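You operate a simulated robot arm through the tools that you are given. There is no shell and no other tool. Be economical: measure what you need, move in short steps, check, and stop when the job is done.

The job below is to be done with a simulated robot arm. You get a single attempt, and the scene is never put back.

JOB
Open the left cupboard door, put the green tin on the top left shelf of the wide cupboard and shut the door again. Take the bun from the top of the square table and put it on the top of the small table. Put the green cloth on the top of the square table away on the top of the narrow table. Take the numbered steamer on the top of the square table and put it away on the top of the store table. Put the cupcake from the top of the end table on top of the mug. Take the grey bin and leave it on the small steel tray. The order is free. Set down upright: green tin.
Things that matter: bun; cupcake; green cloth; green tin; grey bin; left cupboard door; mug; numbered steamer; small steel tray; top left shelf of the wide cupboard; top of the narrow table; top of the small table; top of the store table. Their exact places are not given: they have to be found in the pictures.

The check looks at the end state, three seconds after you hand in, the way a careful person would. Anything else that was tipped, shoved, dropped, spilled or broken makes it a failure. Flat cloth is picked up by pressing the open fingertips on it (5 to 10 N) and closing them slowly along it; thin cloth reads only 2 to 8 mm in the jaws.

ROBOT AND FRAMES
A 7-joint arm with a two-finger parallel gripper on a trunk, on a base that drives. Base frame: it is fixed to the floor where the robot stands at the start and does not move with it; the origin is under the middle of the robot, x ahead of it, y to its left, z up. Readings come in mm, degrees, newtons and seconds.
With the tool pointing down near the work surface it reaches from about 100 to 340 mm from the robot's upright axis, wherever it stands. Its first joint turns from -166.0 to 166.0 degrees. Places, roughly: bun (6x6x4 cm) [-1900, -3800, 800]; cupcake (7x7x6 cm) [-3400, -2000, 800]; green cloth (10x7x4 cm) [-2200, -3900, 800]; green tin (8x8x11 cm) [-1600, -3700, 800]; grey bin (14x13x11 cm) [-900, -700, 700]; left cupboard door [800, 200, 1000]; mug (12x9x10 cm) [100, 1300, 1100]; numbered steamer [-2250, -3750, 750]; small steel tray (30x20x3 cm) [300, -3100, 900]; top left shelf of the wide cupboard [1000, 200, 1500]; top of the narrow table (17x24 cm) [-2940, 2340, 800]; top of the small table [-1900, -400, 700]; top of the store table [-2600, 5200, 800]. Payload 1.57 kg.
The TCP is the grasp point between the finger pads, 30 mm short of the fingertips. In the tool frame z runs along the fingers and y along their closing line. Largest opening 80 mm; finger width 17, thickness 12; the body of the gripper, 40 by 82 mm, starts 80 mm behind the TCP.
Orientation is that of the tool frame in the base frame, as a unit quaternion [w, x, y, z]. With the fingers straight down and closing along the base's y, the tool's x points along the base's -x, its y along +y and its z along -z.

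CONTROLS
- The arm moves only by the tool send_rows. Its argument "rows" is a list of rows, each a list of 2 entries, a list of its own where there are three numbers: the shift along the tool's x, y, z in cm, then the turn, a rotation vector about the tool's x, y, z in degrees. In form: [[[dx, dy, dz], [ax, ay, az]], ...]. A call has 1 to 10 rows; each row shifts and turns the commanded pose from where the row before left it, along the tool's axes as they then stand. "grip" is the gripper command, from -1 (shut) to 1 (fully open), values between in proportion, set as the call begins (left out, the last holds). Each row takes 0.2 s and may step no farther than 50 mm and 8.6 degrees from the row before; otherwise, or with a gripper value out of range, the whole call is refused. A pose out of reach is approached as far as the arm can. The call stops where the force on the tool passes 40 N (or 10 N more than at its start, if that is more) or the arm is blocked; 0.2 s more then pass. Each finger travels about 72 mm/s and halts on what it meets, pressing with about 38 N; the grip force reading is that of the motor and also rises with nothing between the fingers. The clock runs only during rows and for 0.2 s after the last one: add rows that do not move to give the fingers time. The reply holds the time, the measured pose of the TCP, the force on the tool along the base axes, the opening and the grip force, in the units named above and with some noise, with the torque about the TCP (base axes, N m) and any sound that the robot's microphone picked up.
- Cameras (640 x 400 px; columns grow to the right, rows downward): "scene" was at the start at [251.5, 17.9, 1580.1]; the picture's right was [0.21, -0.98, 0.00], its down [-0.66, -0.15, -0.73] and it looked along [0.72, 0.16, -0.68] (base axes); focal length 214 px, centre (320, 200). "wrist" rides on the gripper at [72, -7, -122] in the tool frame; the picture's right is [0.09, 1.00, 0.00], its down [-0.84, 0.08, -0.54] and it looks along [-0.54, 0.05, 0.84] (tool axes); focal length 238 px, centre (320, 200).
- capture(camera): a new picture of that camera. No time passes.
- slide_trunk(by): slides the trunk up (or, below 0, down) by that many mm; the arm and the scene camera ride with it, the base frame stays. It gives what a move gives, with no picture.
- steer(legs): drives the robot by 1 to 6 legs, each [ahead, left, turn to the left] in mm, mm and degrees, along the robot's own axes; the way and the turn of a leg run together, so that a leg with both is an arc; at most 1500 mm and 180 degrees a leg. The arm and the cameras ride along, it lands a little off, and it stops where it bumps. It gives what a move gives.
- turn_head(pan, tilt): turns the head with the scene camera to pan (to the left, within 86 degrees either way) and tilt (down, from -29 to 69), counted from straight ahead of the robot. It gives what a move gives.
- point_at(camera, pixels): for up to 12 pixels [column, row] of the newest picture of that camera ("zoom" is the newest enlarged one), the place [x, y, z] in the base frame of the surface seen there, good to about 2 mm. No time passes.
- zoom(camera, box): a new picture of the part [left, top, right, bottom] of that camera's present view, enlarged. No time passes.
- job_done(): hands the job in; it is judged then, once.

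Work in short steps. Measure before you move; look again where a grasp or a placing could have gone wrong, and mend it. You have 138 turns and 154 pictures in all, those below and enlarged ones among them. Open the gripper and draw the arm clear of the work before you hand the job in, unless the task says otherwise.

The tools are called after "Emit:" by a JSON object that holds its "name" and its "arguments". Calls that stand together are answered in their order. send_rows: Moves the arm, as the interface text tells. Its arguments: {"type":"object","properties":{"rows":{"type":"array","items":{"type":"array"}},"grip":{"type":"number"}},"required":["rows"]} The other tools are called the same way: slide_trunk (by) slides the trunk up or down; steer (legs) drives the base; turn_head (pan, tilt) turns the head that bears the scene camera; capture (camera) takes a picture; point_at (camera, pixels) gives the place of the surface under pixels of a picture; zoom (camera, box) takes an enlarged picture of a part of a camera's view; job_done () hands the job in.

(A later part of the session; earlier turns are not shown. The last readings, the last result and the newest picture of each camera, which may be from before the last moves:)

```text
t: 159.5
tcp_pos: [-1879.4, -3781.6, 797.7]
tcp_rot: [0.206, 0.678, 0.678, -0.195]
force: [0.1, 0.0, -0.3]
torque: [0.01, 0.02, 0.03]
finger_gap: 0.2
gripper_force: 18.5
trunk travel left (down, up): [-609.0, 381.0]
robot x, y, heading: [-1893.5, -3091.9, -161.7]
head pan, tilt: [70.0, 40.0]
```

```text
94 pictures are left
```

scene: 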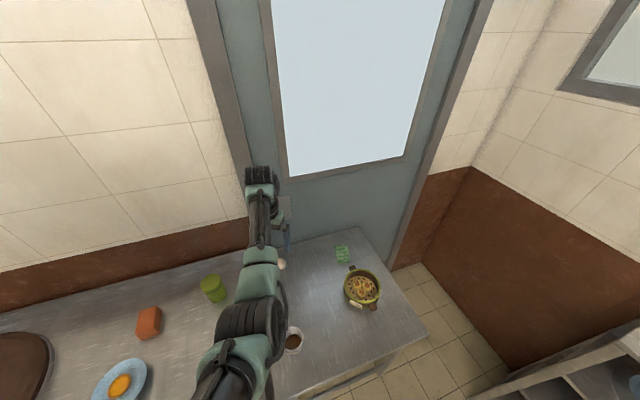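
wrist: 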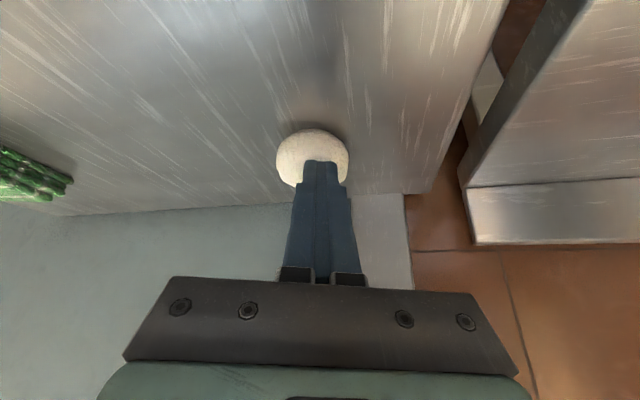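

Out of reach by a few cm; the fingers closed above the bun without contact. Back up along the tool, sidestep 45 mm nearer.

Emit:
{"name": "send_rows", "arguments": {"rows": [[[0, 0, 0], [0, 0, 0]], [[0, 0, -4], [0, 0, 0]], [[2, 0, -4], [0, 0, 0]]], "grip": 1}}

Emit:
{"name": "steer", "arguments": {"legs": [[10, 45, 0]]}}

Emit:
{"name": "capture", "arguments": {"camera": "wrist"}}

Emit:
{"name": "point_at", "arguments": {"camera": "wrist", "pixels": [[320, 150], [320, 160]]}}

```text
t: 160.3
tcp_pos: [-1882.4, -3721.0, 852.1]
tcp_rot: [0.205, 0.678, 0.679, -0.194]
force: [0.2, 1.0, 0.5]
torque: [0.02, 0.0, -0.04]
finger_gap: 80.1
gripper_force: 0.2
trunk travel left (down, up): [-609.0, 381.0]
robot x, y, heading: [-1893.8, -3098.0, -161.6]
head pan, tilt: [70.0, 40.0]
```

```text
t: 161.2
tcp_pos: [-1877.6, -3770.0, 853.3]
tcp_rot: [0.206, 0.677, 0.679, -0.194]
force: [0.5, -0.3, -0.1]
torque: [0.0, -0.02, 0.01]
finger_gap: 80.1
gripper_force: 0.1
trunk travel left (down, up): [-609.0, 381.0]
robot x, y, heading: [-1888.6, -3142.5, -161.5]
head pan, tilt: [70.0, 40.0]
```

```text
93 pictures are left
```

wrist: 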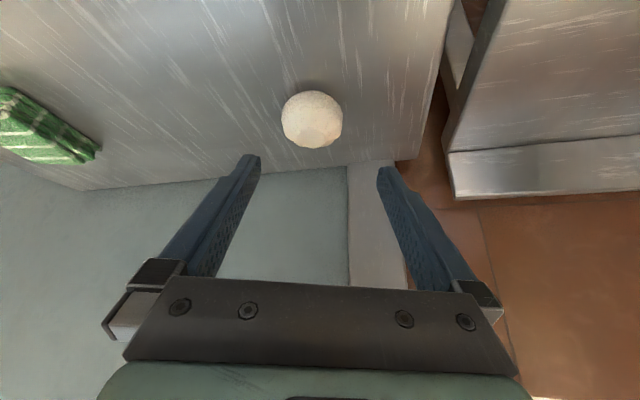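

```text
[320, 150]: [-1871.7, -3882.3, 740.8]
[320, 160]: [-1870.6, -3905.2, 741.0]
```

Delta now: y −8, x +11, z +94 mm.

Emit:
{"name": "send_rows", "arguments": {"rows": [[[0.5, -0.8, 3], [0, 0, 0]], [[0.6, 0, 3.2], [0, 0, 0]], [[0, 0, 3.1], [0, 0, 0]]]}}

Emit:
{"name": "send_rows", "arguments": {"rows": [[[0, 0, 0], [0, 0, 0]], [[0, 0, 0], [0, 0, 0]], [[0, 0, 0], [0, 0, 0]]], "grip": -1}}

Emit:
{"name": "capture", "arguments": {"camera": "wrist"}}

```text
t: 162.0
tcp_pos: [-1880.7, -3811.6, 770.6]
tcp_rot: [0.209, 0.677, 0.678, -0.196]
force: [0.1, -1.2, 0.6]
torque: [-0.06, 0.06, 0.06]
finger_gap: 79.7
gripper_force: 0.1
trunk travel left (down, up): [-609.0, 381.0]
robot x, y, heading: [-1888.8, -3139.1, -161.6]
head pan, tilt: [70.0, 40.0]
```

```text
t: 162.8
tcp_pos: [-1882.6, -3809.2, 770.5]
tcp_rot: [0.208, 0.677, 0.679, -0.196]
force: [-3.8, -0.5, 7.0]
torque: [-0.07, 0.34, -0.04]
finger_gap: 55.8
gripper_force: 38.2
trunk travel left (down, up): [-609.0, 381.0]
robot x, y, heading: [-1891.1, -3142.6, -161.6]
head pan, tilt: [70.0, 40.0]
```

```text
92 pictures are left
```

wrist: 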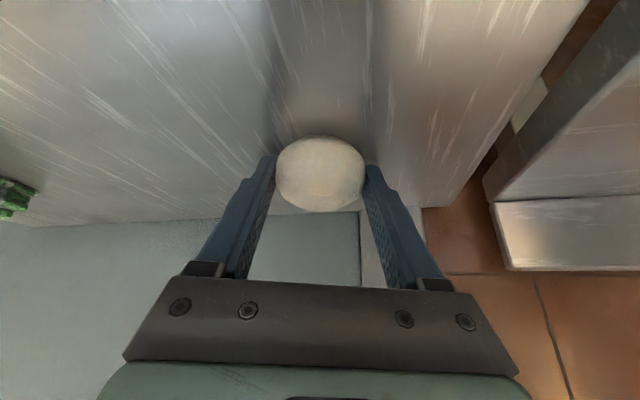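

Bun is held (55.8 mm). Lift, draw the arm in, step away north, and turn to face north.

Emit:
{"name": "slide_trunk", "arguments": {"by": 300}}

Emit:
{"name": "steer", "arguments": {"legs": [[0, -550, 0], [0, 0, -90]]}}

Emit:
{"name": "turn_head", "arguments": {"pan": 0, "tilt": 22}}

Emit:
{"name": "capture", "arguments": {"camera": "scene"}}

```text
t: 165.8
tcp_pos: [-1882.1, -3810.8, 1067.9]
tcp_rot: [0.207, 0.677, 0.678, -0.196]
force: [-0.4, 0.7, -0.7]
torque: [0.03, 0.0, -0.03]
finger_gap: 55.5
gripper_force: 37.8
trunk travel left (down, up): [-909.0, 81.0]
robot x, y, heading: [-1891.7, -3140.6, -161.8]
head pan, tilt: [70.0, 40.0]
```

```text
t: 172.8
tcp_pos: [-2729.9, -2626.1, 1068.6]
tcp_rot: [0.005, 0.959, -0.009, -0.285]
force: [0.0, -0.4, -0.4]
torque: [0.02, -0.03, 0.01]
finger_gap: 55.9
gripper_force: 37.9
trunk travel left (down, up): [-909.0, 81.0]
robot x, y, heading: [-2062.1, -2630.8, 107.4]
head pan, tilt: [70.0, 40.0]
```

```text
t: 174.2
tcp_pos: [-2727.8, -2625.6, 1069.6]
tcp_rot: [0.004, 0.959, -0.009, -0.285]
force: [0.1, 0.8, -0.4]
torque: [-0.04, 0.0, -0.02]
finger_gap: 55.4
gripper_force: 38.4
trunk travel left (down, up): [-909.0, 81.0]
robot x, y, heading: [-2060.0, -2630.0, 107.1]
head pan, tilt: [0.0, 22.0]
```

```text
91 pictures are left
```

scene: 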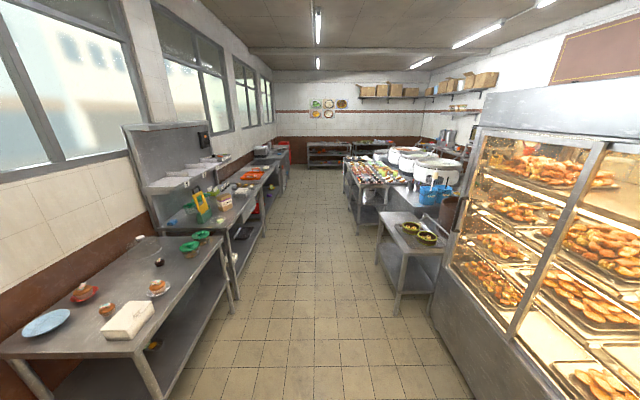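

The north aisle is visible: small table probably at (410,240) right, end table left with the cupcake. Measure.

Emit:
{"name": "zoom", "arguments": {"camera": "scene", "box": [350, 160, 480, 290]}}

Emit:
{"name": "point_at", "arguments": {"camera": "scene", "pixels": [[385, 215], [400, 252], [430, 250], [398, 312], [378, 262], [405, 228], [108, 305], [155, 287], [140, 240], [235, 298], [330, 145], [430, 310]]}}

Emit:
{"name": "zoom", "arguments": {"camera": "scene", "box": [0, 220, 240, 380]}}

Emit:
{"name": "zoom", "arguments": {"camera": "scene", "box": [180, 120, 400, 240]}}

```text
3.08 times, centred on (415, 225) of scene
```

zoom: 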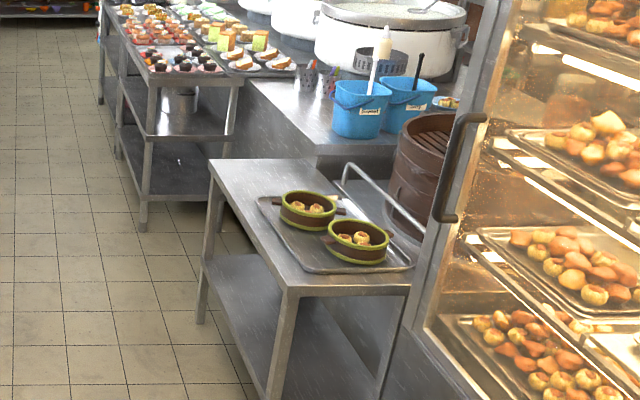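

```text
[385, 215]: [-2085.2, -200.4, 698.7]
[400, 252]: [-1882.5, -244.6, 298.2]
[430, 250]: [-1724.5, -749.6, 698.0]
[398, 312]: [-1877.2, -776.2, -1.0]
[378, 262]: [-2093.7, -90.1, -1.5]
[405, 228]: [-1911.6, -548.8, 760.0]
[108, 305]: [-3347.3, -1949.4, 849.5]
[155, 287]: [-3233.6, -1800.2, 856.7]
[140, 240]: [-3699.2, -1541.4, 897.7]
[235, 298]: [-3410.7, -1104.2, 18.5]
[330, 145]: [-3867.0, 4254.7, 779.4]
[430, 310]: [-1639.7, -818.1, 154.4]
```

```text
2.50 times, centred on (120, 300) of scene
```

zoom: 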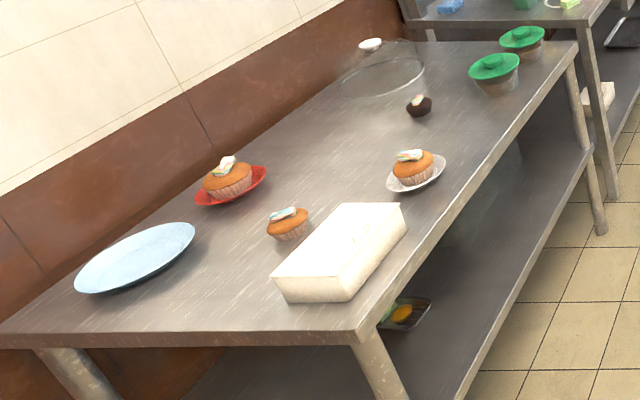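

```text
2.91 times, centred on (290, 180) of scene
```

zoom: 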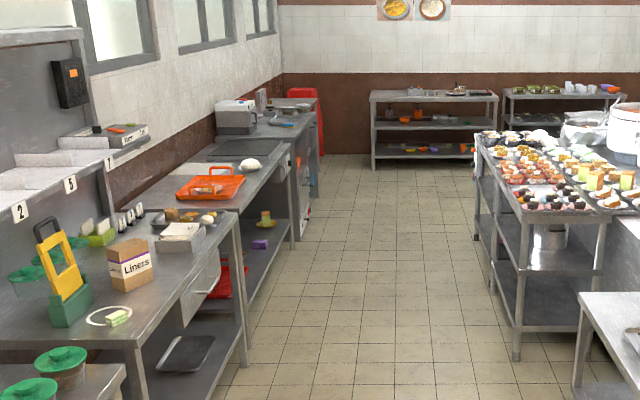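

Small table z≈698 with a tray on it; its far-left corner is free. I drive up the aisle and turn about so my arm side (left) faces it.

Emit:
{"name": "steer", "arguments": {"legs": [[1250, -75, 0], [1300, -75, 0], [0, 0, 180]]}}

Emit:
{"name": "turn_head", "arguments": {"pan": 70, "tilt": 35}}

Emit:
{"name": "capture", "arguments": {"camera": "scene"}}

```text
t: 193.8
tcp_pos: [-1987.5, -204.4, 1069.1]
tcp_rot: [0.284, 0.012, 0.959, 0.004]
force: [0.0, 0.2, -0.2]
torque: [0.01, -0.02, 0.02]
finger_gap: 55.3
gripper_force: 37.2
trunk travel left (down, up): [-909.0, 81.0]
robot x, y, heading: [-2654.9, -197.4, -73.0]
head pan, tilt: [0.0, 22.0]
```

```text
t: 195.2
tcp_pos: [-1987.9, -206.5, 1068.9]
tcp_rot: [0.284, 0.013, 0.959, 0.004]
force: [0.0, 0.6, -0.2]
torque: [0.0, 0.01, 0.01]
finger_gap: 55.5
gripper_force: 38.1
trunk travel left (down, up): [-909.0, 81.0]
robot x, y, heading: [-2656.3, -192.5, -73.0]
head pan, tilt: [70.0, 35.0]
```

```text
87 pictures are left
```

scene: 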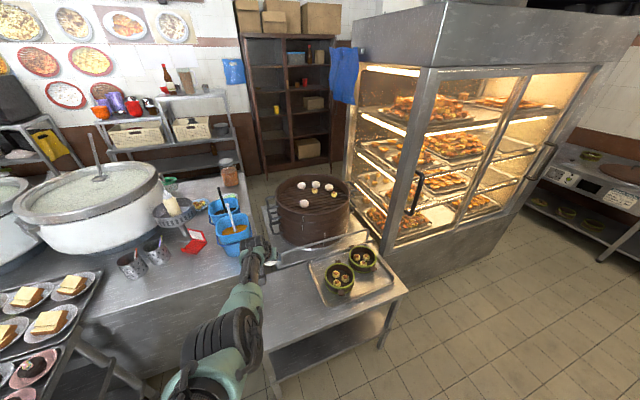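

Measuring the small table's free area.

Emit:
{"name": "point_at", "arguments": {"camera": "scene", "pixels": [[285, 320], [270, 345], [300, 275], [310, 300], [404, 290], [322, 300], [290, 300], [340, 320], [385, 262], [312, 265], [280, 280]]}}

Emit:
{"name": "zoom", "arguments": {"camera": "scene", "box": [230, 240, 420, 370]}}

Emit:
{"name": "capture", "arguments": {"camera": "wrist"}}

```text
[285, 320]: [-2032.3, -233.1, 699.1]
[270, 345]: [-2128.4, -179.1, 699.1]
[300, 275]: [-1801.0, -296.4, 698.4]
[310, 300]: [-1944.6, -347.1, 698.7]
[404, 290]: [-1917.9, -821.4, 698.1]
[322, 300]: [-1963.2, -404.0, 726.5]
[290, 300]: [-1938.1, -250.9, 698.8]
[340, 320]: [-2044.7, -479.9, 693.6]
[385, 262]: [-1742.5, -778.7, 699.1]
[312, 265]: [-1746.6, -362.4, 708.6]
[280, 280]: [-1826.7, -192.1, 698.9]
```

```text
3.08 times, centred on (325, 305) of scene
```

zoom: 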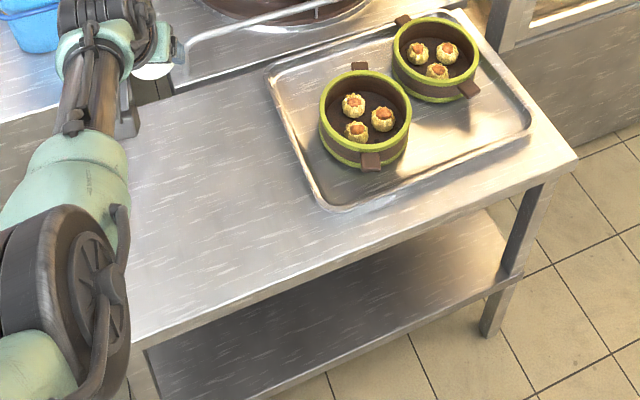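

```text
85 pictures are left
```

wrist: 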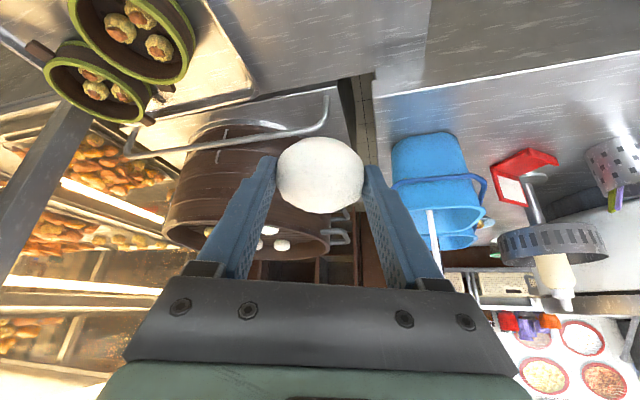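

Spot under the hand (-1988,-206) is free and flat. Lower with the trunk to just above contact (TCP ≈ 734), then finish.

Emit:
{"name": "slide_trunk", "arguments": {"by": -333}}

Emit:
{"name": "capture", "arguments": {"camera": "wrist"}}

```text
t: 198.5
tcp_pos: [-1986.5, -204.8, 736.0]
tcp_rot: [0.283, 0.013, 0.959, 0.003]
force: [-0.1, 0.8, 0.0]
torque: [0.01, -0.02, 0.03]
finger_gap: 55.4
gripper_force: 38.5
trunk travel left (down, up): [-576.0, 414.0]
robot x, y, heading: [-2655.1, -190.9, -73.1]
head pan, tilt: [70.0, 35.0]
```

```text
84 pictures are left
```

wrist: 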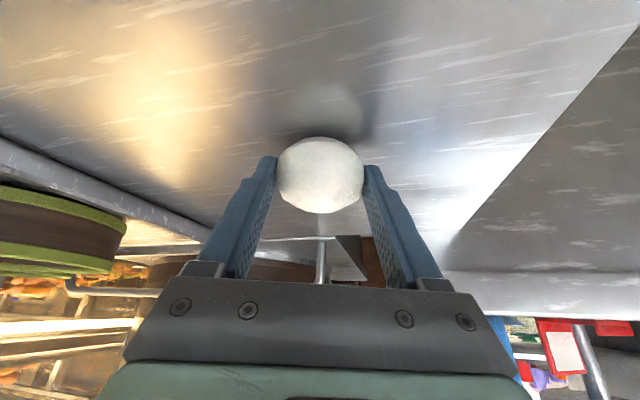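

About 6 mm to go; lower and check force, then open and back off along the tool.

Emit:
{"name": "slide_trunk", "arguments": {"by": -5}}

Emit:
{"name": "send_rows", "arguments": {"rows": [[[0.05, 0, 0.1], [0, 0, 0]], [[0, 0, 0], [0, 0, 0]]]}}

Emit:
{"name": "send_rows", "arguments": {"rows": [[[0, 0, 0], [0, 0, 0]], [[0, 0, 0], [0, 0, 0]], [[0, 0, 0], [0, 0, 0]]], "grip": 1}}

Emit:
{"name": "send_rows", "arguments": {"rows": [[[0, 0, -2], [0, 0, 0]], [[0, 0, -4], [0, 0, 0]], [[0, 0, -4], [0, 0, 0]], [[0, 0, -4], [0, 0, 0]]]}}

Emit:
{"name": "capture", "arguments": {"camera": "wrist"}}

```text
t: 199.0
tcp_pos: [-1986.6, -204.6, 731.4]
tcp_rot: [0.284, 0.013, 0.959, 0.004]
force: [-0.8, -0.2, 2.9]
torque: [-0.04, -0.06, 0.02]
finger_gap: 55.5
gripper_force: 37.8
trunk travel left (down, up): [-571.0, 419.0]
robot x, y, heading: [-2657.5, -191.3, -73.2]
head pan, tilt: [70.0, 35.0]
```

```text
t: 199.6
tcp_pos: [-1986.3, -205.5, 730.7]
tcp_rot: [0.285, 0.012, 0.958, 0.003]
force: [-2.3, -0.3, 7.7]
torque: [-0.19, 0.02, -0.02]
finger_gap: 55.6
gripper_force: 38.1
trunk travel left (down, up): [-571.0, 419.0]
robot x, y, heading: [-2652.4, -193.9, -73.2]
head pan, tilt: [70.0, 35.0]
```

```text
t: 200.4
tcp_pos: [-1986.4, -204.4, 729.4]
tcp_rot: [0.286, 0.011, 0.958, 0.004]
force: [-3.6, 8.0, 7.4]
torque: [-0.08, 0.04, -0.06]
finger_gap: 73.2
gripper_force: 0.0
trunk travel left (down, up): [-571.0, 419.0]
robot x, y, heading: [-2655.4, -194.1, -73.2]
head pan, tilt: [70.0, 35.0]
```

```text
t: 201.4
tcp_pos: [-2062.8, -205.4, 845.1]
tcp_rot: [0.283, 0.011, 0.959, 0.005]
force: [-0.2, -1.0, -0.2]
torque: [0.0, -0.01, -0.04]
finger_gap: 80.3
gripper_force: 0.0
trunk travel left (down, up): [-571.0, 419.0]
robot x, y, heading: [-2656.1, -192.1, -73.1]
head pan, tilt: [70.0, 35.0]
```

```text
83 pictures are left
```

wrist: 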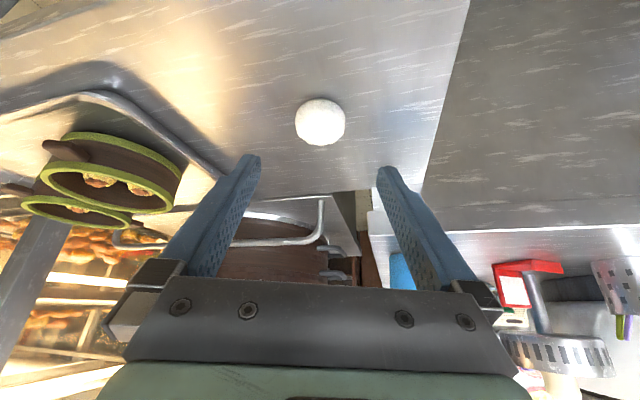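

Bun placed. Next the cupcake: raise, turn about (arm side west) and drive to the end table.

Emit:
{"name": "slide_trunk", "arguments": {"by": 300}}

Emit:
{"name": "steer", "arguments": {"legs": [[0, 0, 180], [-840, 310, 0], [-840, 310, 0]]}}

Emit:
{"name": "turn_head", "arguments": {"pan": 70, "tilt": 40}}

Emit:
{"name": "capture", "arguments": {"camera": "scene"}}

Emit:
{"name": "capture", "arguments": {"camera": "wrist"}}

```text
t: 204.4
tcp_pos: [-2061.1, -205.3, 1145.8]
tcp_rot: [0.284, 0.012, 0.959, 0.004]
force: [0.0, 0.8, 0.0]
torque: [0.0, -0.01, 0.0]
finger_gap: 79.9
gripper_force: 0.0
trunk travel left (down, up): [-871.0, 119.0]
robot x, y, heading: [-2654.6, -194.6, -73.3]
head pan, tilt: [70.0, 35.0]
```

```text
t: 220.9
tcp_pos: [-3226.4, -2015.8, 1146.3]
tcp_rot: [0.016, 0.958, 0.029, -0.284]
force: [0.2, 0.4, -1.0]
torque: [0.06, 0.01, 0.02]
finger_gap: 79.9
gripper_force: 0.0
trunk travel left (down, up): [-871.0, 119.0]
robot x, y, heading: [-2635.5, -1974.5, 111.7]
head pan, tilt: [70.0, 35.0]
```

```text
t: 221.6
tcp_pos: [-3226.2, -2015.5, 1144.6]
tcp_rot: [0.016, 0.958, 0.03, -0.284]
force: [0.3, 0.2, 0.0]
torque: [0.03, -0.02, -0.01]
finger_gap: 80.2
gripper_force: 0.0
trunk travel left (down, up): [-871.0, 119.0]
robot x, y, heading: [-2636.8, -1975.5, 111.8]
head pan, tilt: [70.0, 40.0]
```

```text
82 pictures are left
```

scene: 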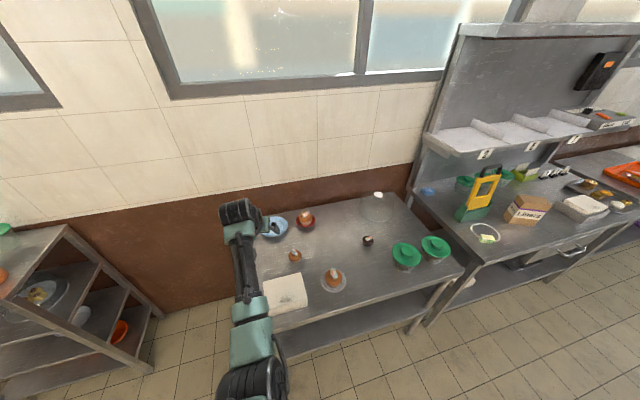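

```text
81 pictures are left
```

wrist: 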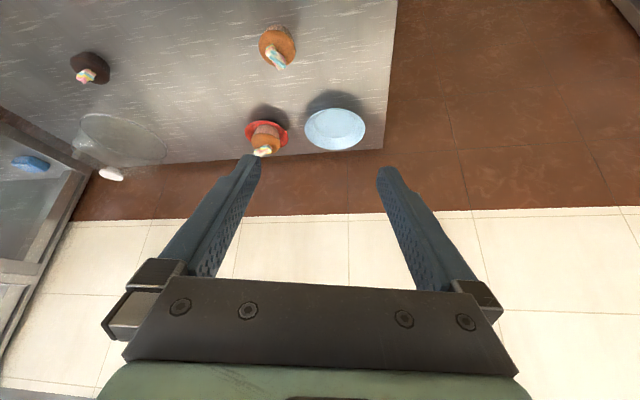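

Bare cupcake at wrist (277,48); also others. Measure all to match the given rough place.

Emit:
{"name": "point_at", "arguments": {"camera": "wrist", "pixels": [[277, 42], [277, 62], [264, 48], [296, 46], [265, 140], [92, 68], [320, 60]]}}

Emit:
{"name": "point_at", "arguments": {"camera": "scene", "pixels": [[294, 257], [294, 252], [333, 272], [306, 217], [367, 240], [286, 262], [285, 295], [300, 300], [350, 310]]}}

```text
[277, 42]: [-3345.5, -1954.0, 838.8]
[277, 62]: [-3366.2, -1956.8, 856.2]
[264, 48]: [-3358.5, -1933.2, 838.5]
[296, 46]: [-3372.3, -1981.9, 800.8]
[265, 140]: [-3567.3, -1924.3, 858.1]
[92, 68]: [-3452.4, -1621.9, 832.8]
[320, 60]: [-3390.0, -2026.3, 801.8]
```

```text
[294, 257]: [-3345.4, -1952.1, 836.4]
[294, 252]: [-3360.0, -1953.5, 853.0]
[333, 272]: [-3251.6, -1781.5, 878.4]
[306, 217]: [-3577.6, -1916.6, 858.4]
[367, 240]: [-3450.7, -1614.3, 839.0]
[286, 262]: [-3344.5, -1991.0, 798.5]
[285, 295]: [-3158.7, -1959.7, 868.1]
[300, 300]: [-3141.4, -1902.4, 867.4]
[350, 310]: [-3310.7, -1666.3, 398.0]
```

Bare cupcake centre ≈(-3357,-1952), table z 800. Drive so the hand sits over it, lower to hover.

Emit:
{"name": "steer", "arguments": {"legs": [[105, 110, 0]]}}

Emit:
{"name": "slide_trunk", "arguments": {"by": -200}}

Emit:
{"name": "capture", "arguments": {"camera": "wrist"}}

Emit:
{"name": "zoom", "arguments": {"camera": "wrist", "box": [240, 20, 440, 145]}}

```text
t: 222.9
tcp_pos: [-3366.7, -1960.4, 1146.1]
tcp_rot: [0.016, 0.958, 0.03, -0.284]
force: [0.2, 0.8, 0.3]
torque: [-0.03, 0.02, 0.01]
finger_gap: 79.7
gripper_force: 0.0
trunk travel left (down, up): [-871.0, 119.0]
robot x, y, heading: [-2776.1, -1921.1, 112.0]
head pan, tilt: [70.0, 40.0]
```

```text
t: 225.1
tcp_pos: [-3367.4, -1960.6, 945.5]
tcp_rot: [0.016, 0.958, 0.03, -0.284]
force: [0.0, 0.4, 0.2]
torque: [0.01, 0.02, -0.01]
finger_gap: 80.1
gripper_force: 0.0
trunk travel left (down, up): [-671.0, 319.0]
robot x, y, heading: [-2777.2, -1920.1, 112.0]
head pan, tilt: [70.0, 40.0]
```

```text
80 pictures are left
```

wrist: 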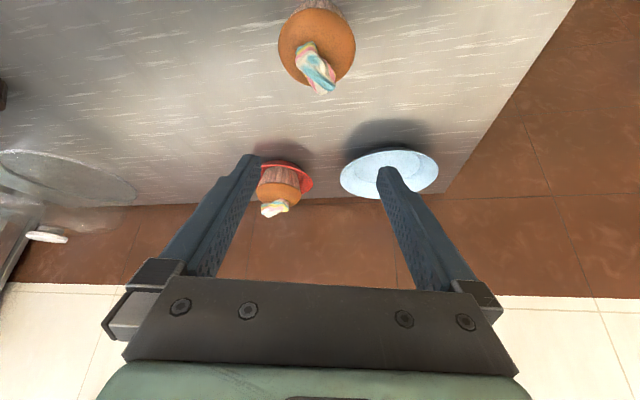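

```text
3.20 times, centred on (340, 82) of wrist
```

zoom: 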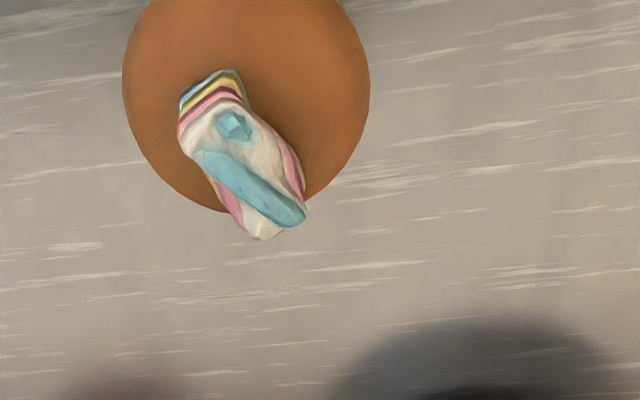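

Measure the cake's left and right extremes for centring.

Emit:
{"name": "point_at", "arguments": {"camera": "wrist", "pixels": [[280, 47], [354, 47], [317, 20], [317, 84], [340, 45]]}}

```text
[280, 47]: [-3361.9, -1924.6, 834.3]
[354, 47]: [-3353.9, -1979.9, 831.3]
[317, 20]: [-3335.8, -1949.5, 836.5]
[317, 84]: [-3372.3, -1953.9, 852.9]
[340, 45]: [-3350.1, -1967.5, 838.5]
```

Shift −8.5 mm in tool y, 9 mm inward, then lower to TCP 829 and close.

Emit:
{"name": "send_rows", "arguments": {"rows": [[[0.75, -0.85, -0.49], [0, 0, 0]]]}}

Emit:
{"name": "slide_trunk", "arguments": {"by": -116}}

Emit:
{"name": "capture", "arguments": {"camera": "wrist"}}

Emit:
{"name": "send_rows", "arguments": {"rows": [[[0, 0, 0], [0, 0, 0]], [[0, 0, 0], [0, 0, 0]], [[0, 0, 0], [0, 0, 0]]], "grip": -0.5}}

Emit:
{"name": "capture", "arguments": {"camera": "wrist"}}

```text
t: 225.5
tcp_pos: [-3357.9, -1951.8, 946.4]
tcp_rot: [0.016, 0.958, 0.03, -0.284]
force: [-0.8, 0.5, -0.5]
torque: [-0.02, 0.0, -0.01]
finger_gap: 80.1
gripper_force: 0.0
trunk travel left (down, up): [-671.0, 319.0]
robot x, y, heading: [-2777.1, -1919.9, 112.0]
head pan, tilt: [70.0, 40.0]
```

```text
t: 227.0
tcp_pos: [-3358.1, -1951.4, 830.8]
tcp_rot: [0.017, 0.958, 0.03, -0.285]
force: [2.4, -0.3, 4.0]
torque: [0.18, 0.01, -0.07]
finger_gap: 80.2
gripper_force: 0.1
trunk travel left (down, up): [-555.0, 435.0]
robot x, y, heading: [-2774.7, -1924.6, 111.9]
head pan, tilt: [70.0, 40.0]
```

```text
78 pictures are left
```

wrist: 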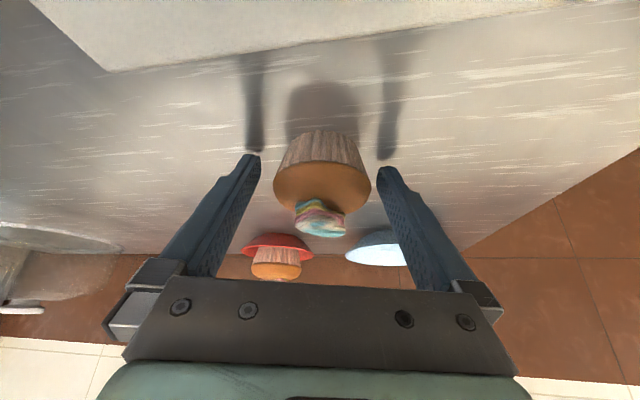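

```text
t: 227.8
tcp_pos: [-3359.0, -1951.8, 830.9]
tcp_rot: [0.017, 0.958, 0.03, -0.284]
force: [-0.7, 2.9, 4.4]
torque: [0.25, 0.05, 0.01]
finger_gap: 58.0
gripper_force: 38.0
trunk travel left (down, up): [-555.0, 435.0]
robot x, y, heading: [-2775.5, -1921.9, 111.7]
head pan, tilt: [70.0, 40.0]
```

```text
77 pictures are left
```

wrist: 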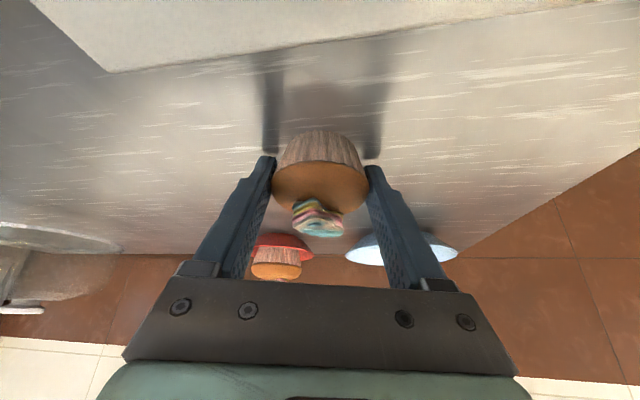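

Cupcake held (58 mm). Lift, draw the arm in and swing it to the front for travelling.

Emit:
{"name": "slide_trunk", "arguments": {"by": 400}}

Emit:
{"name": "send_rows", "arguments": {"rows": [[[3.68, 0, -2.39], [0, 0, 0]], [[3.68, 0, -2.39], [0, 0, 0]], [[3.68, 0, -2.39], [0, 0, 0]], [[0, -4.4, 0], [3.05, -0.07, 4.7]], [[0, -4.4, 0], [3.05, -0.07, 4.7]], [[0, -4.4, 0], [3.05, -0.07, 4.7]], [[0, -4.4, 0], [3.05, -0.07, 4.7]], [[0, -4.4, 0], [3.05, -0.07, 4.7]], [[0, -4.4, 0], [3.05, -0.07, 4.7]]]}}

Emit:
{"name": "send_rows", "arguments": {"rows": [[[0, -4.4, 0], [3.05, -0.07, 4.7]], [[0, -4.4, 0], [3.05, -0.07, 4.7]], [[0, -4.4, 0], [3.05, -0.07, 4.7]], [[0, -4.4, 0], [3.05, -0.07, 4.7]], [[0, -4.4, 0], [3.05, -0.07, 4.7]], [[0, -4.4, 0], [3.05, -0.07, 4.7]]]}}

Emit:
{"name": "capture", "arguments": {"camera": "wrist"}}

```text
t: 231.6
tcp_pos: [-3359.0, -1951.8, 1229.0]
tcp_rot: [0.017, 0.958, 0.029, -0.284]
force: [0.1, -0.6, -1.1]
torque: [0.01, 0.02, 0.02]
finger_gap: 57.8
gripper_force: 37.8
trunk travel left (down, up): [-955.0, 35.0]
robot x, y, heading: [-2776.3, -1921.1, 112.0]
head pan, tilt: [70.0, 40.0]
```

```text
t: 233.6
tcp_pos: [-3181.6, -1684.4, 1226.7]
tcp_rot: [-0.066, 0.926, -0.249, -0.275]
force: [0.5, -0.3, -0.6]
torque: [-0.03, 0.03, 0.02]
finger_gap: 58.1
gripper_force: 38.0
trunk travel left (down, up): [-955.0, 35.0]
robot x, y, heading: [-2769.9, -1919.5, 111.6]
head pan, tilt: [70.0, 40.0]
```

```text
t: 235.0
tcp_pos: [-3003.8, -1498.8, 1222.8]
tcp_rot: [-0.142, 0.815, -0.507, -0.243]
force: [-0.8, 1.7, -0.1]
torque: [-0.01, 0.01, 0.0]
finger_gap: 57.7
gripper_force: 37.6
trunk travel left (down, up): [-955.0, 35.0]
robot x, y, heading: [-2777.8, -1919.0, 111.7]
head pan, tilt: [70.0, 40.0]
```

```text
76 pictures are left
```

wrist: 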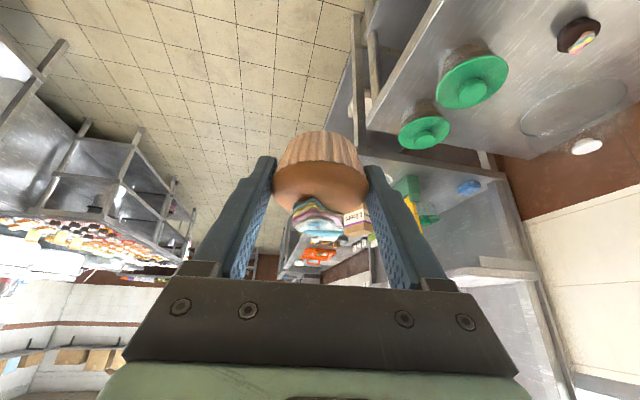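

Arm now ahead. Drive around the display case to the main corridor.

Emit:
{"name": "steer", "arguments": {"legs": [[0, 0, -129.7], [1011, -280, 0], [1119, 438, 0], [551, 894, 0], [0, 0, 126]]}}

Emit:
{"name": "turn_head", "arguments": {"pan": 0, "tilt": 25}}

Emit:
{"name": "capture", "arguments": {"camera": "scene"}}

```text
t: 249.2
tcp_pos: [-727.2, -2534.6, 1222.8]
tcp_rot: [0.283, 0.105, 0.953, -0.017]
force: [0.3, 0.8, -1.0]
torque: [0.0, -0.03, -0.01]
finger_gap: 58.1
gripper_force: 38.0
trunk travel left (down, up): [-955.0, 35.0]
robot x, y, heading: [-1191.8, -2442.4, -16.8]
head pan, tilt: [70.0, 40.0]
stopped in leg 3: the robot was blocked; the commanded pose is now the measured one
```

```text
t: 250.6
tcp_pos: [-727.3, -2535.3, 1222.7]
tcp_rot: [0.283, 0.106, 0.953, -0.018]
force: [-0.5, -0.3, -1.2]
torque: [-0.01, -0.01, 0.01]
finger_gap: 57.9
gripper_force: 38.0
trunk travel left (down, up): [-955.0, 35.0]
robot x, y, heading: [-1191.2, -2437.8, -17.0]
head pan, tilt: [0.0, 25.0]
```

```text
75 pictures are left
```

scene: 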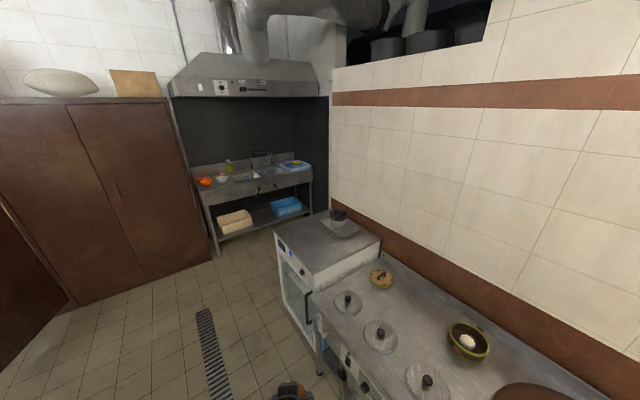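

The base touched something on the case's south face. I sidestep right, align with the counter, and continue.

Emit:
{"name": "steer", "arguments": {"legs": [[0, -160, 0], [0, 0, 35], [1300, 0, 0], [228, 390, 0], [0, 0, 90]]}}

Emit:
{"name": "capture", "arguments": {"camera": "scene"}}

```text
t: 265.9
tcp_pos: [-89.8, -1321.6, 1221.1]
tcp_rot: [-0.153, 0.791, -0.544, -0.237]
force: [-0.5, 0.3, -0.5]
torque: [-0.02, 0.01, -0.01]
finger_gap: 58.0
gripper_force: 37.7
trunk travel left (down, up): [-955.0, 35.0]
robot x, y, heading: [98.4, -1763.2, 106.5]
head pan, tilt: [0.0, 25.0]
```

```text
74 pictures are left
```

scene: 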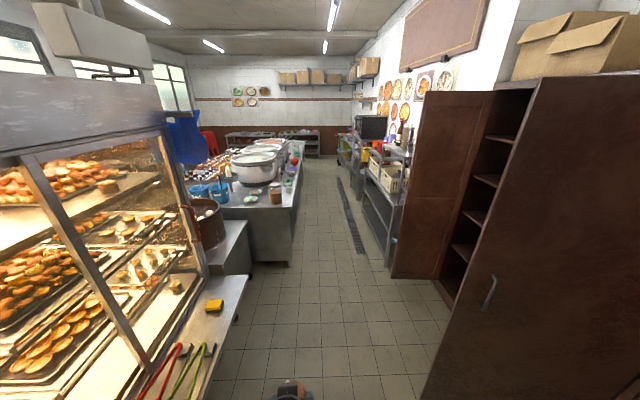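

Corridor is clear. Measure corridor limits and zoom toward the rack with the mug.

Emit:
{"name": "point_at", "arguments": {"camera": "scene", "pixels": [[290, 262], [298, 145], [393, 275], [390, 265], [240, 285], [404, 165], [425, 400]]}}

Emit:
{"name": "zoom", "arguments": {"camera": "scene", "box": [325, 90, 435, 210]}}

Emit:
{"name": "steer", "arguments": {"legs": [[1000, -50, 1.5], [1000, -150, 0], [550, 40, 0]]}}

Emit:
{"name": "turn_head", "arguments": {"pan": -60, "tilt": 25}}

Emit:
{"name": "capture", "arguments": {"camera": "scene"}}

```text
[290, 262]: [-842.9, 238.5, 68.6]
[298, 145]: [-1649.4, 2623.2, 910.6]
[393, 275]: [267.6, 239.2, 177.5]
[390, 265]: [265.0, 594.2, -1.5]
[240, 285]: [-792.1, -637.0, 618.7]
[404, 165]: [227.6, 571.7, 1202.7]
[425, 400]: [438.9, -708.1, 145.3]
```

```text
3.33 times, centred on (380, 150) of scene
```

zoom: 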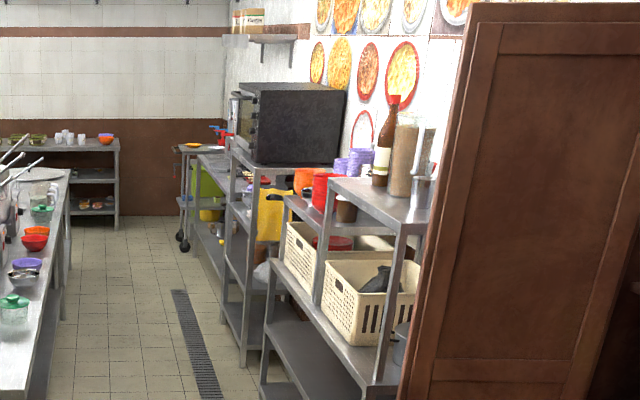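

```text
t: 278.9
tcp_pos: [-663.4, 1207.8, 1220.0]
tcp_rot: [-0.155, 0.787, -0.548, -0.236]
force: [-1.2, -0.1, -0.6]
torque: [-0.01, 0.0, 0.02]
finger_gap: 58.1
gripper_force: 37.4
trunk travel left (down, up): [-955.0, 35.0]
robot x, y, heading: [-478.7, 766.0, 105.7]
head pan, tilt: [0.0, 25.0]
```

```text
t: 280.2
tcp_pos: [-664.4, 1208.1, 1221.1]
tcp_rot: [-0.154, 0.787, -0.549, -0.235]
force: [-0.3, 0.0, -0.6]
torque: [-0.01, 0.01, 0.01]
finger_gap: 58.0
gripper_force: 37.9
trunk travel left (down, up): [-955.0, 35.0]
robot x, y, heading: [-480.8, 765.1, 105.8]
head pan, tilt: [-60.0, 25.0]
```

```text
72 pictures are left
```

scene: 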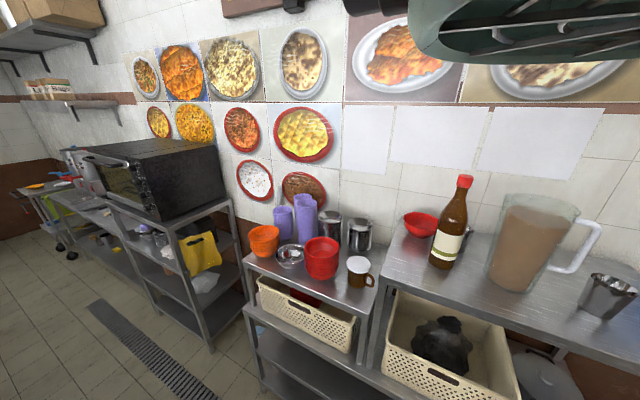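

The mug is the brown one with white fill at (358,268). Zoom and measure.

Emit:
{"name": "zoom", "arguments": {"camera": "scene", "box": [300, 220, 420, 310]}}

Emit:
{"name": "point_at", "arguments": {"camera": "scene", "pixels": [[358, 264], [348, 264], [368, 263], [358, 272], [357, 284], [357, 293], [385, 270], [320, 245], [330, 285], [357, 320], [247, 300], [440, 260]]}}

```text
4.44 times, centred on (360, 265) of scene
```

zoom: 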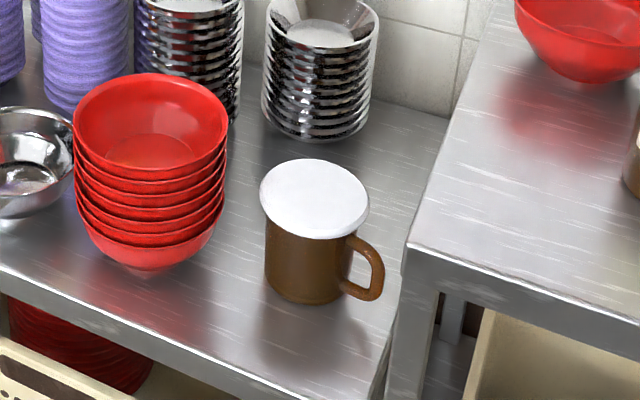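

```text
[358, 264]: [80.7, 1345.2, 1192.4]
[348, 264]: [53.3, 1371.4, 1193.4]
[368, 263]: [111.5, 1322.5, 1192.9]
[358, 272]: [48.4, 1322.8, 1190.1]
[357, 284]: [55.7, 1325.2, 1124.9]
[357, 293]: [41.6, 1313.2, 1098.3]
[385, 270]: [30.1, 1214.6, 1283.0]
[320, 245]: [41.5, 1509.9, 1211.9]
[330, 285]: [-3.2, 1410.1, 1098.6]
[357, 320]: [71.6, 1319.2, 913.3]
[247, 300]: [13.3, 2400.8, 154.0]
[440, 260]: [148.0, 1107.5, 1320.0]
```

Mug lid top at z 1193, centre ≈(80,1345). Raise fully, move up the corridor and turn to face it.

Emit:
{"name": "slide_trunk", "arguments": {"by": 35}}

Emit:
{"name": "steer", "arguments": {"legs": [[393, -39, 0], [0, 0, -93.8]]}}

Emit:
{"name": "turn_head", "arguments": {"pan": 0, "tilt": 45}}

Emit:
{"name": "capture", "arguments": {"camera": "scene"}}

```text
t: 280.9
tcp_pos: [-663.6, 1208.7, 1255.4]
tcp_rot: [-0.155, 0.787, -0.549, -0.235]
force: [0.6, -0.8, -0.9]
torque: [0.01, -0.04, 0.01]
finger_gap: 58.0
gripper_force: 38.8
trunk travel left (down, up): [-990.0, 0.0]
robot x, y, heading: [-478.1, 763.4, 105.9]
head pan, tilt: [-60.0, 25.0]
```

```text
t: 287.4
tcp_pos: [-103.0, 1325.3, 1255.8]
tcp_rot: [0.278, -0.152, 0.947, 0.052]
force: [0.3, 1.0, -1.0]
torque: [-0.01, -0.01, -0.01]
finger_gap: 58.1
gripper_force: 38.6
trunk travel left (down, up): [-990.0, 0.0]
robot x, y, heading: [-552.3, 1155.7, 13.7]
head pan, tilt: [-60.0, 25.0]
```

```text
t: 288.7
tcp_pos: [-102.8, 1325.0, 1256.6]
tcp_rot: [0.277, -0.151, 0.947, 0.052]
force: [0.5, 0.9, 0.0]
torque: [0.01, -0.03, 0.0]
finger_gap: 57.9
gripper_force: 37.9
trunk travel left (down, up): [-990.0, 0.0]
robot x, y, heading: [-552.0, 1156.8, 13.7]
head pan, tilt: [0.0, 45.0]
```

```text
70 pictures are left
```

scene: 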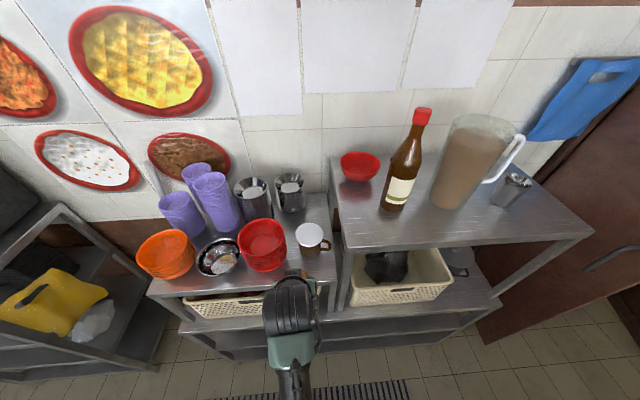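

Re-measure the lid from here.

Emit:
{"name": "point_at", "arguments": {"camera": "scene", "pixels": [[310, 234], [297, 234], [323, 234], [310, 224], [310, 243], [262, 235], [325, 245], [335, 215]]}}

Emit:
{"name": "steer", "arguments": {"legs": [[120, 0, 0]]}}

Emit:
{"name": "capture", "arguments": {"camera": "wrist"}}

```text
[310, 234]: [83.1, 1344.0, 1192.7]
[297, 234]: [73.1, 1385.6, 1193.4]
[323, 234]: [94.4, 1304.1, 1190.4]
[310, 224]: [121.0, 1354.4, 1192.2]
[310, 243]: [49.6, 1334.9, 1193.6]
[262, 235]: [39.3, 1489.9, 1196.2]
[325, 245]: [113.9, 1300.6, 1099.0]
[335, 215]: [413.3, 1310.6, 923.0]
```

```text
t: 289.9
tcp_pos: [12.3, 1353.6, 1257.5]
tcp_rot: [0.277, -0.152, 0.947, 0.053]
force: [-0.7, 0.7, 0.2]
torque: [0.01, 0.0, 0.0]
finger_gap: 57.8
gripper_force: 37.8
trunk travel left (down, up): [-990.0, 0.0]
robot x, y, heading: [-433.1, 1186.8, 13.6]
head pan, tilt: [0.0, 45.0]
```

```text
69 pictures are left
```

wrist: 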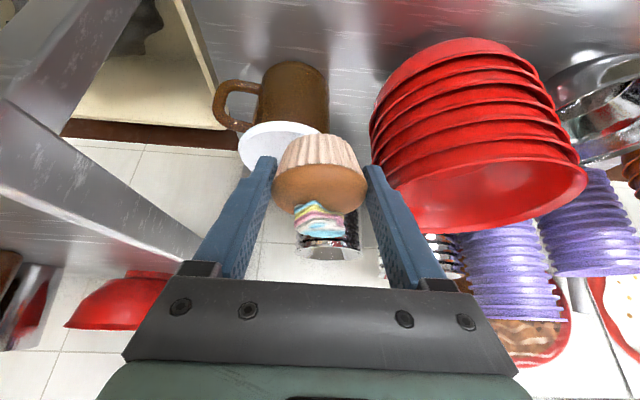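

Offset to lid centre: (72,−10). Move over it, lower to just above.

Emit:
{"name": "send_rows", "arguments": {"rows": [[[-2.75, -1.6, 1.74], [0, 0, 0]], [[-2.75, -1.6, 1.74], [0, 0, 0]], [[0, 0, 0], [0, 0, 0]]]}}

Emit:
{"name": "slide_trunk", "arguments": {"by": -26}}

Emit:
{"name": "capture", "arguments": {"camera": "wrist"}}

Emit:
{"name": "capture", "arguments": {"camera": "scene"}}

```text
t: 290.7
tcp_pos: [86.4, 1343.0, 1257.5]
tcp_rot: [0.278, -0.151, 0.947, 0.052]
force: [-0.3, 0.7, 0.2]
torque: [0.02, 0.0, 0.0]
finger_gap: 57.9
gripper_force: 38.2
trunk travel left (down, up): [-990.0, 0.0]
robot x, y, heading: [-436.0, 1187.4, 13.8]
head pan, tilt: [0.0, 45.0]
```

```text
t: 291.4
tcp_pos: [85.9, 1342.6, 1231.3]
tcp_rot: [0.278, -0.151, 0.947, 0.052]
force: [0.5, 0.5, 0.0]
torque: [0.01, -0.02, -0.01]
finger_gap: 57.9
gripper_force: 38.3
trunk travel left (down, up): [-964.0, 26.0]
robot x, y, heading: [-432.9, 1189.9, 13.7]
head pan, tilt: [0.0, 45.0]
```

```text
68 pictures are left
```

wrist: 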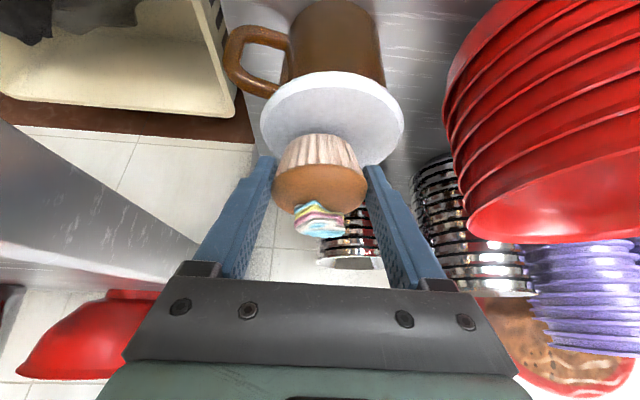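

```text
67 pictures are left
```

scene: 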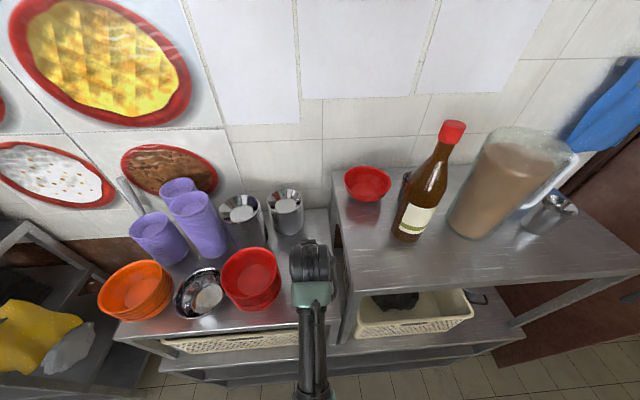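

Check the cake's bottom edge against the lid centre.

Emit:
{"name": "point_at", "arguments": {"camera": "wrist", "pixels": [[318, 137], [287, 145], [352, 145], [330, 85], [265, 125], [400, 125], [318, 128], [318, 150]]}}

```text
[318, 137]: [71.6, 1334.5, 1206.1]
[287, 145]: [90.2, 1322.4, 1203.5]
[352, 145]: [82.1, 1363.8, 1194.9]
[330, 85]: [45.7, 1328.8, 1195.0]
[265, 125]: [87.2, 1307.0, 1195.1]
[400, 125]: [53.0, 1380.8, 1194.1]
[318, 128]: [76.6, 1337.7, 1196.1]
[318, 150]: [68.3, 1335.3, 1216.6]
```

Cake is ~10 mm too far in and ~9 mm above the lid. Correct and lower carefully.

Emit:
{"name": "send_rows", "arguments": {"rows": [[[0.75, 0.3, -0.47], [0, 0, 0]], [[0, 0, 0], [0, 0, 0]]]}}

Emit:
{"name": "slide_trunk", "arguments": {"by": -6}}

Emit:
{"name": "slide_trunk", "arguments": {"by": -2}}

Emit:
{"name": "capture", "arguments": {"camera": "wrist"}}

```text
t: 292.0
tcp_pos: [78.2, 1342.3, 1231.4]
tcp_rot: [0.277, -0.152, 0.947, 0.052]
force: [-0.1, 0.0, -1.1]
torque: [-0.04, 0.03, 0.01]
finger_gap: 57.8
gripper_force: 37.7
trunk travel left (down, up): [-964.0, 26.0]
robot x, y, heading: [-433.2, 1184.0, 13.6]
head pan, tilt: [0.0, 45.0]
```

```text
t: 292.6
tcp_pos: [75.1, 1342.7, 1225.5]
tcp_rot: [0.278, -0.152, 0.947, 0.052]
force: [-0.6, -0.4, 1.3]
torque: [0.02, 0.0, 0.04]
finger_gap: 57.8
gripper_force: 38.1
trunk travel left (down, up): [-958.0, 32.0]
robot x, y, heading: [-438.6, 1189.1, 13.6]
head pan, tilt: [0.0, 45.0]
```

```text
t: 293.1
tcp_pos: [76.6, 1341.9, 1226.1]
tcp_rot: [0.281, -0.152, 0.946, 0.053]
force: [-0.3, -0.3, 9.3]
torque: [0.24, 0.03, 0.05]
finger_gap: 58.1
gripper_force: 37.8
trunk travel left (down, up): [-956.0, 34.0]
robot x, y, heading: [-435.4, 1191.6, 13.5]
head pan, tilt: [0.0, 45.0]
```

```text
66 pictures are left
```

wrist: 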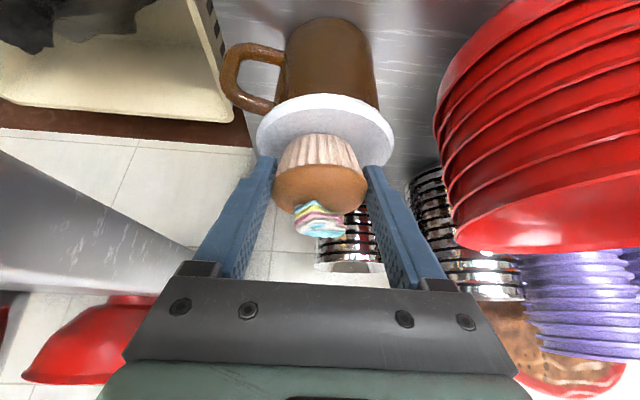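

Resting on the lid (9 N). Open gently and withdraw back along the tool.

Emit:
{"name": "send_rows", "arguments": {"rows": [[[0, 0, 0], [0, 0, 0]], [[0, 0, 0], [0, 0, 0]]], "grip": 0.7}}

Emit:
{"name": "send_rows", "arguments": {"rows": [[[0, 0, -1.5], [0, 0, 0]], [[0, 0, -3], [0, 0, 0]], [[0, 0, -4], [0, 0, 0]], [[0, 0, -4], [0, 0, 0]]]}}

Emit:
{"name": "capture", "arguments": {"camera": "wrist"}}

```text
t: 293.7
tcp_pos: [75.6, 1343.4, 1223.8]
tcp_rot: [0.278, -0.153, 0.947, 0.053]
force: [-1.2, 3.0, 8.0]
torque: [-0.11, -0.12, 0.01]
finger_gap: 66.2
gripper_force: 0.0
trunk travel left (down, up): [-956.0, 34.0]
robot x, y, heading: [-433.7, 1189.0, 13.7]
head pan, tilt: [0.0, 45.0]
```

```text
t: 294.7
tcp_pos: [13.6, 1319.0, 1330.6]
tcp_rot: [0.277, -0.152, 0.947, 0.052]
force: [-0.1, -0.7, 0.0]
torque: [-0.03, 0.0, -0.01]
finger_gap: 67.8
gripper_force: 0.0
trunk travel left (down, up): [-956.0, 34.0]
robot x, y, heading: [-436.7, 1186.2, 13.8]
head pan, tilt: [0.0, 45.0]
```

```text
65 pictures are left
```

wrist: 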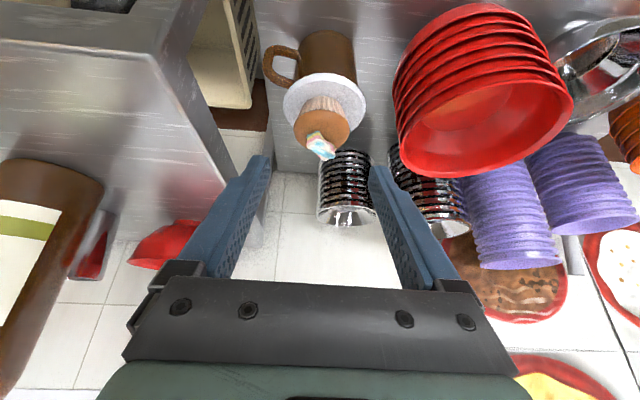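

Cupcake sits on the mug. Now return to the square table for the cloth, retracing the corridor.

Emit:
{"name": "steer", "arguments": {"legs": [[-120, 0, 0], [0, 0, 92], [-1004, -26, 0], [-978, 145, 0], [-1178, -47, 0], [0, 0, 92]]}}

```text
t: 318.8
tcp_pos: [-260.9, -2044.9, 1329.6]
tcp_rot: [0.054, 0.946, 0.16, -0.278]
force: [-0.1, -0.1, 0.6]
torque: [0.02, 0.01, -0.01]
finger_gap: 67.8
gripper_force: 0.1
trunk travel left (down, up): [-956.0, 34.0]
robot x, y, heading: [183.7, -1906.6, -165.5]
head pan, tilt: [0.0, 45.0]
```

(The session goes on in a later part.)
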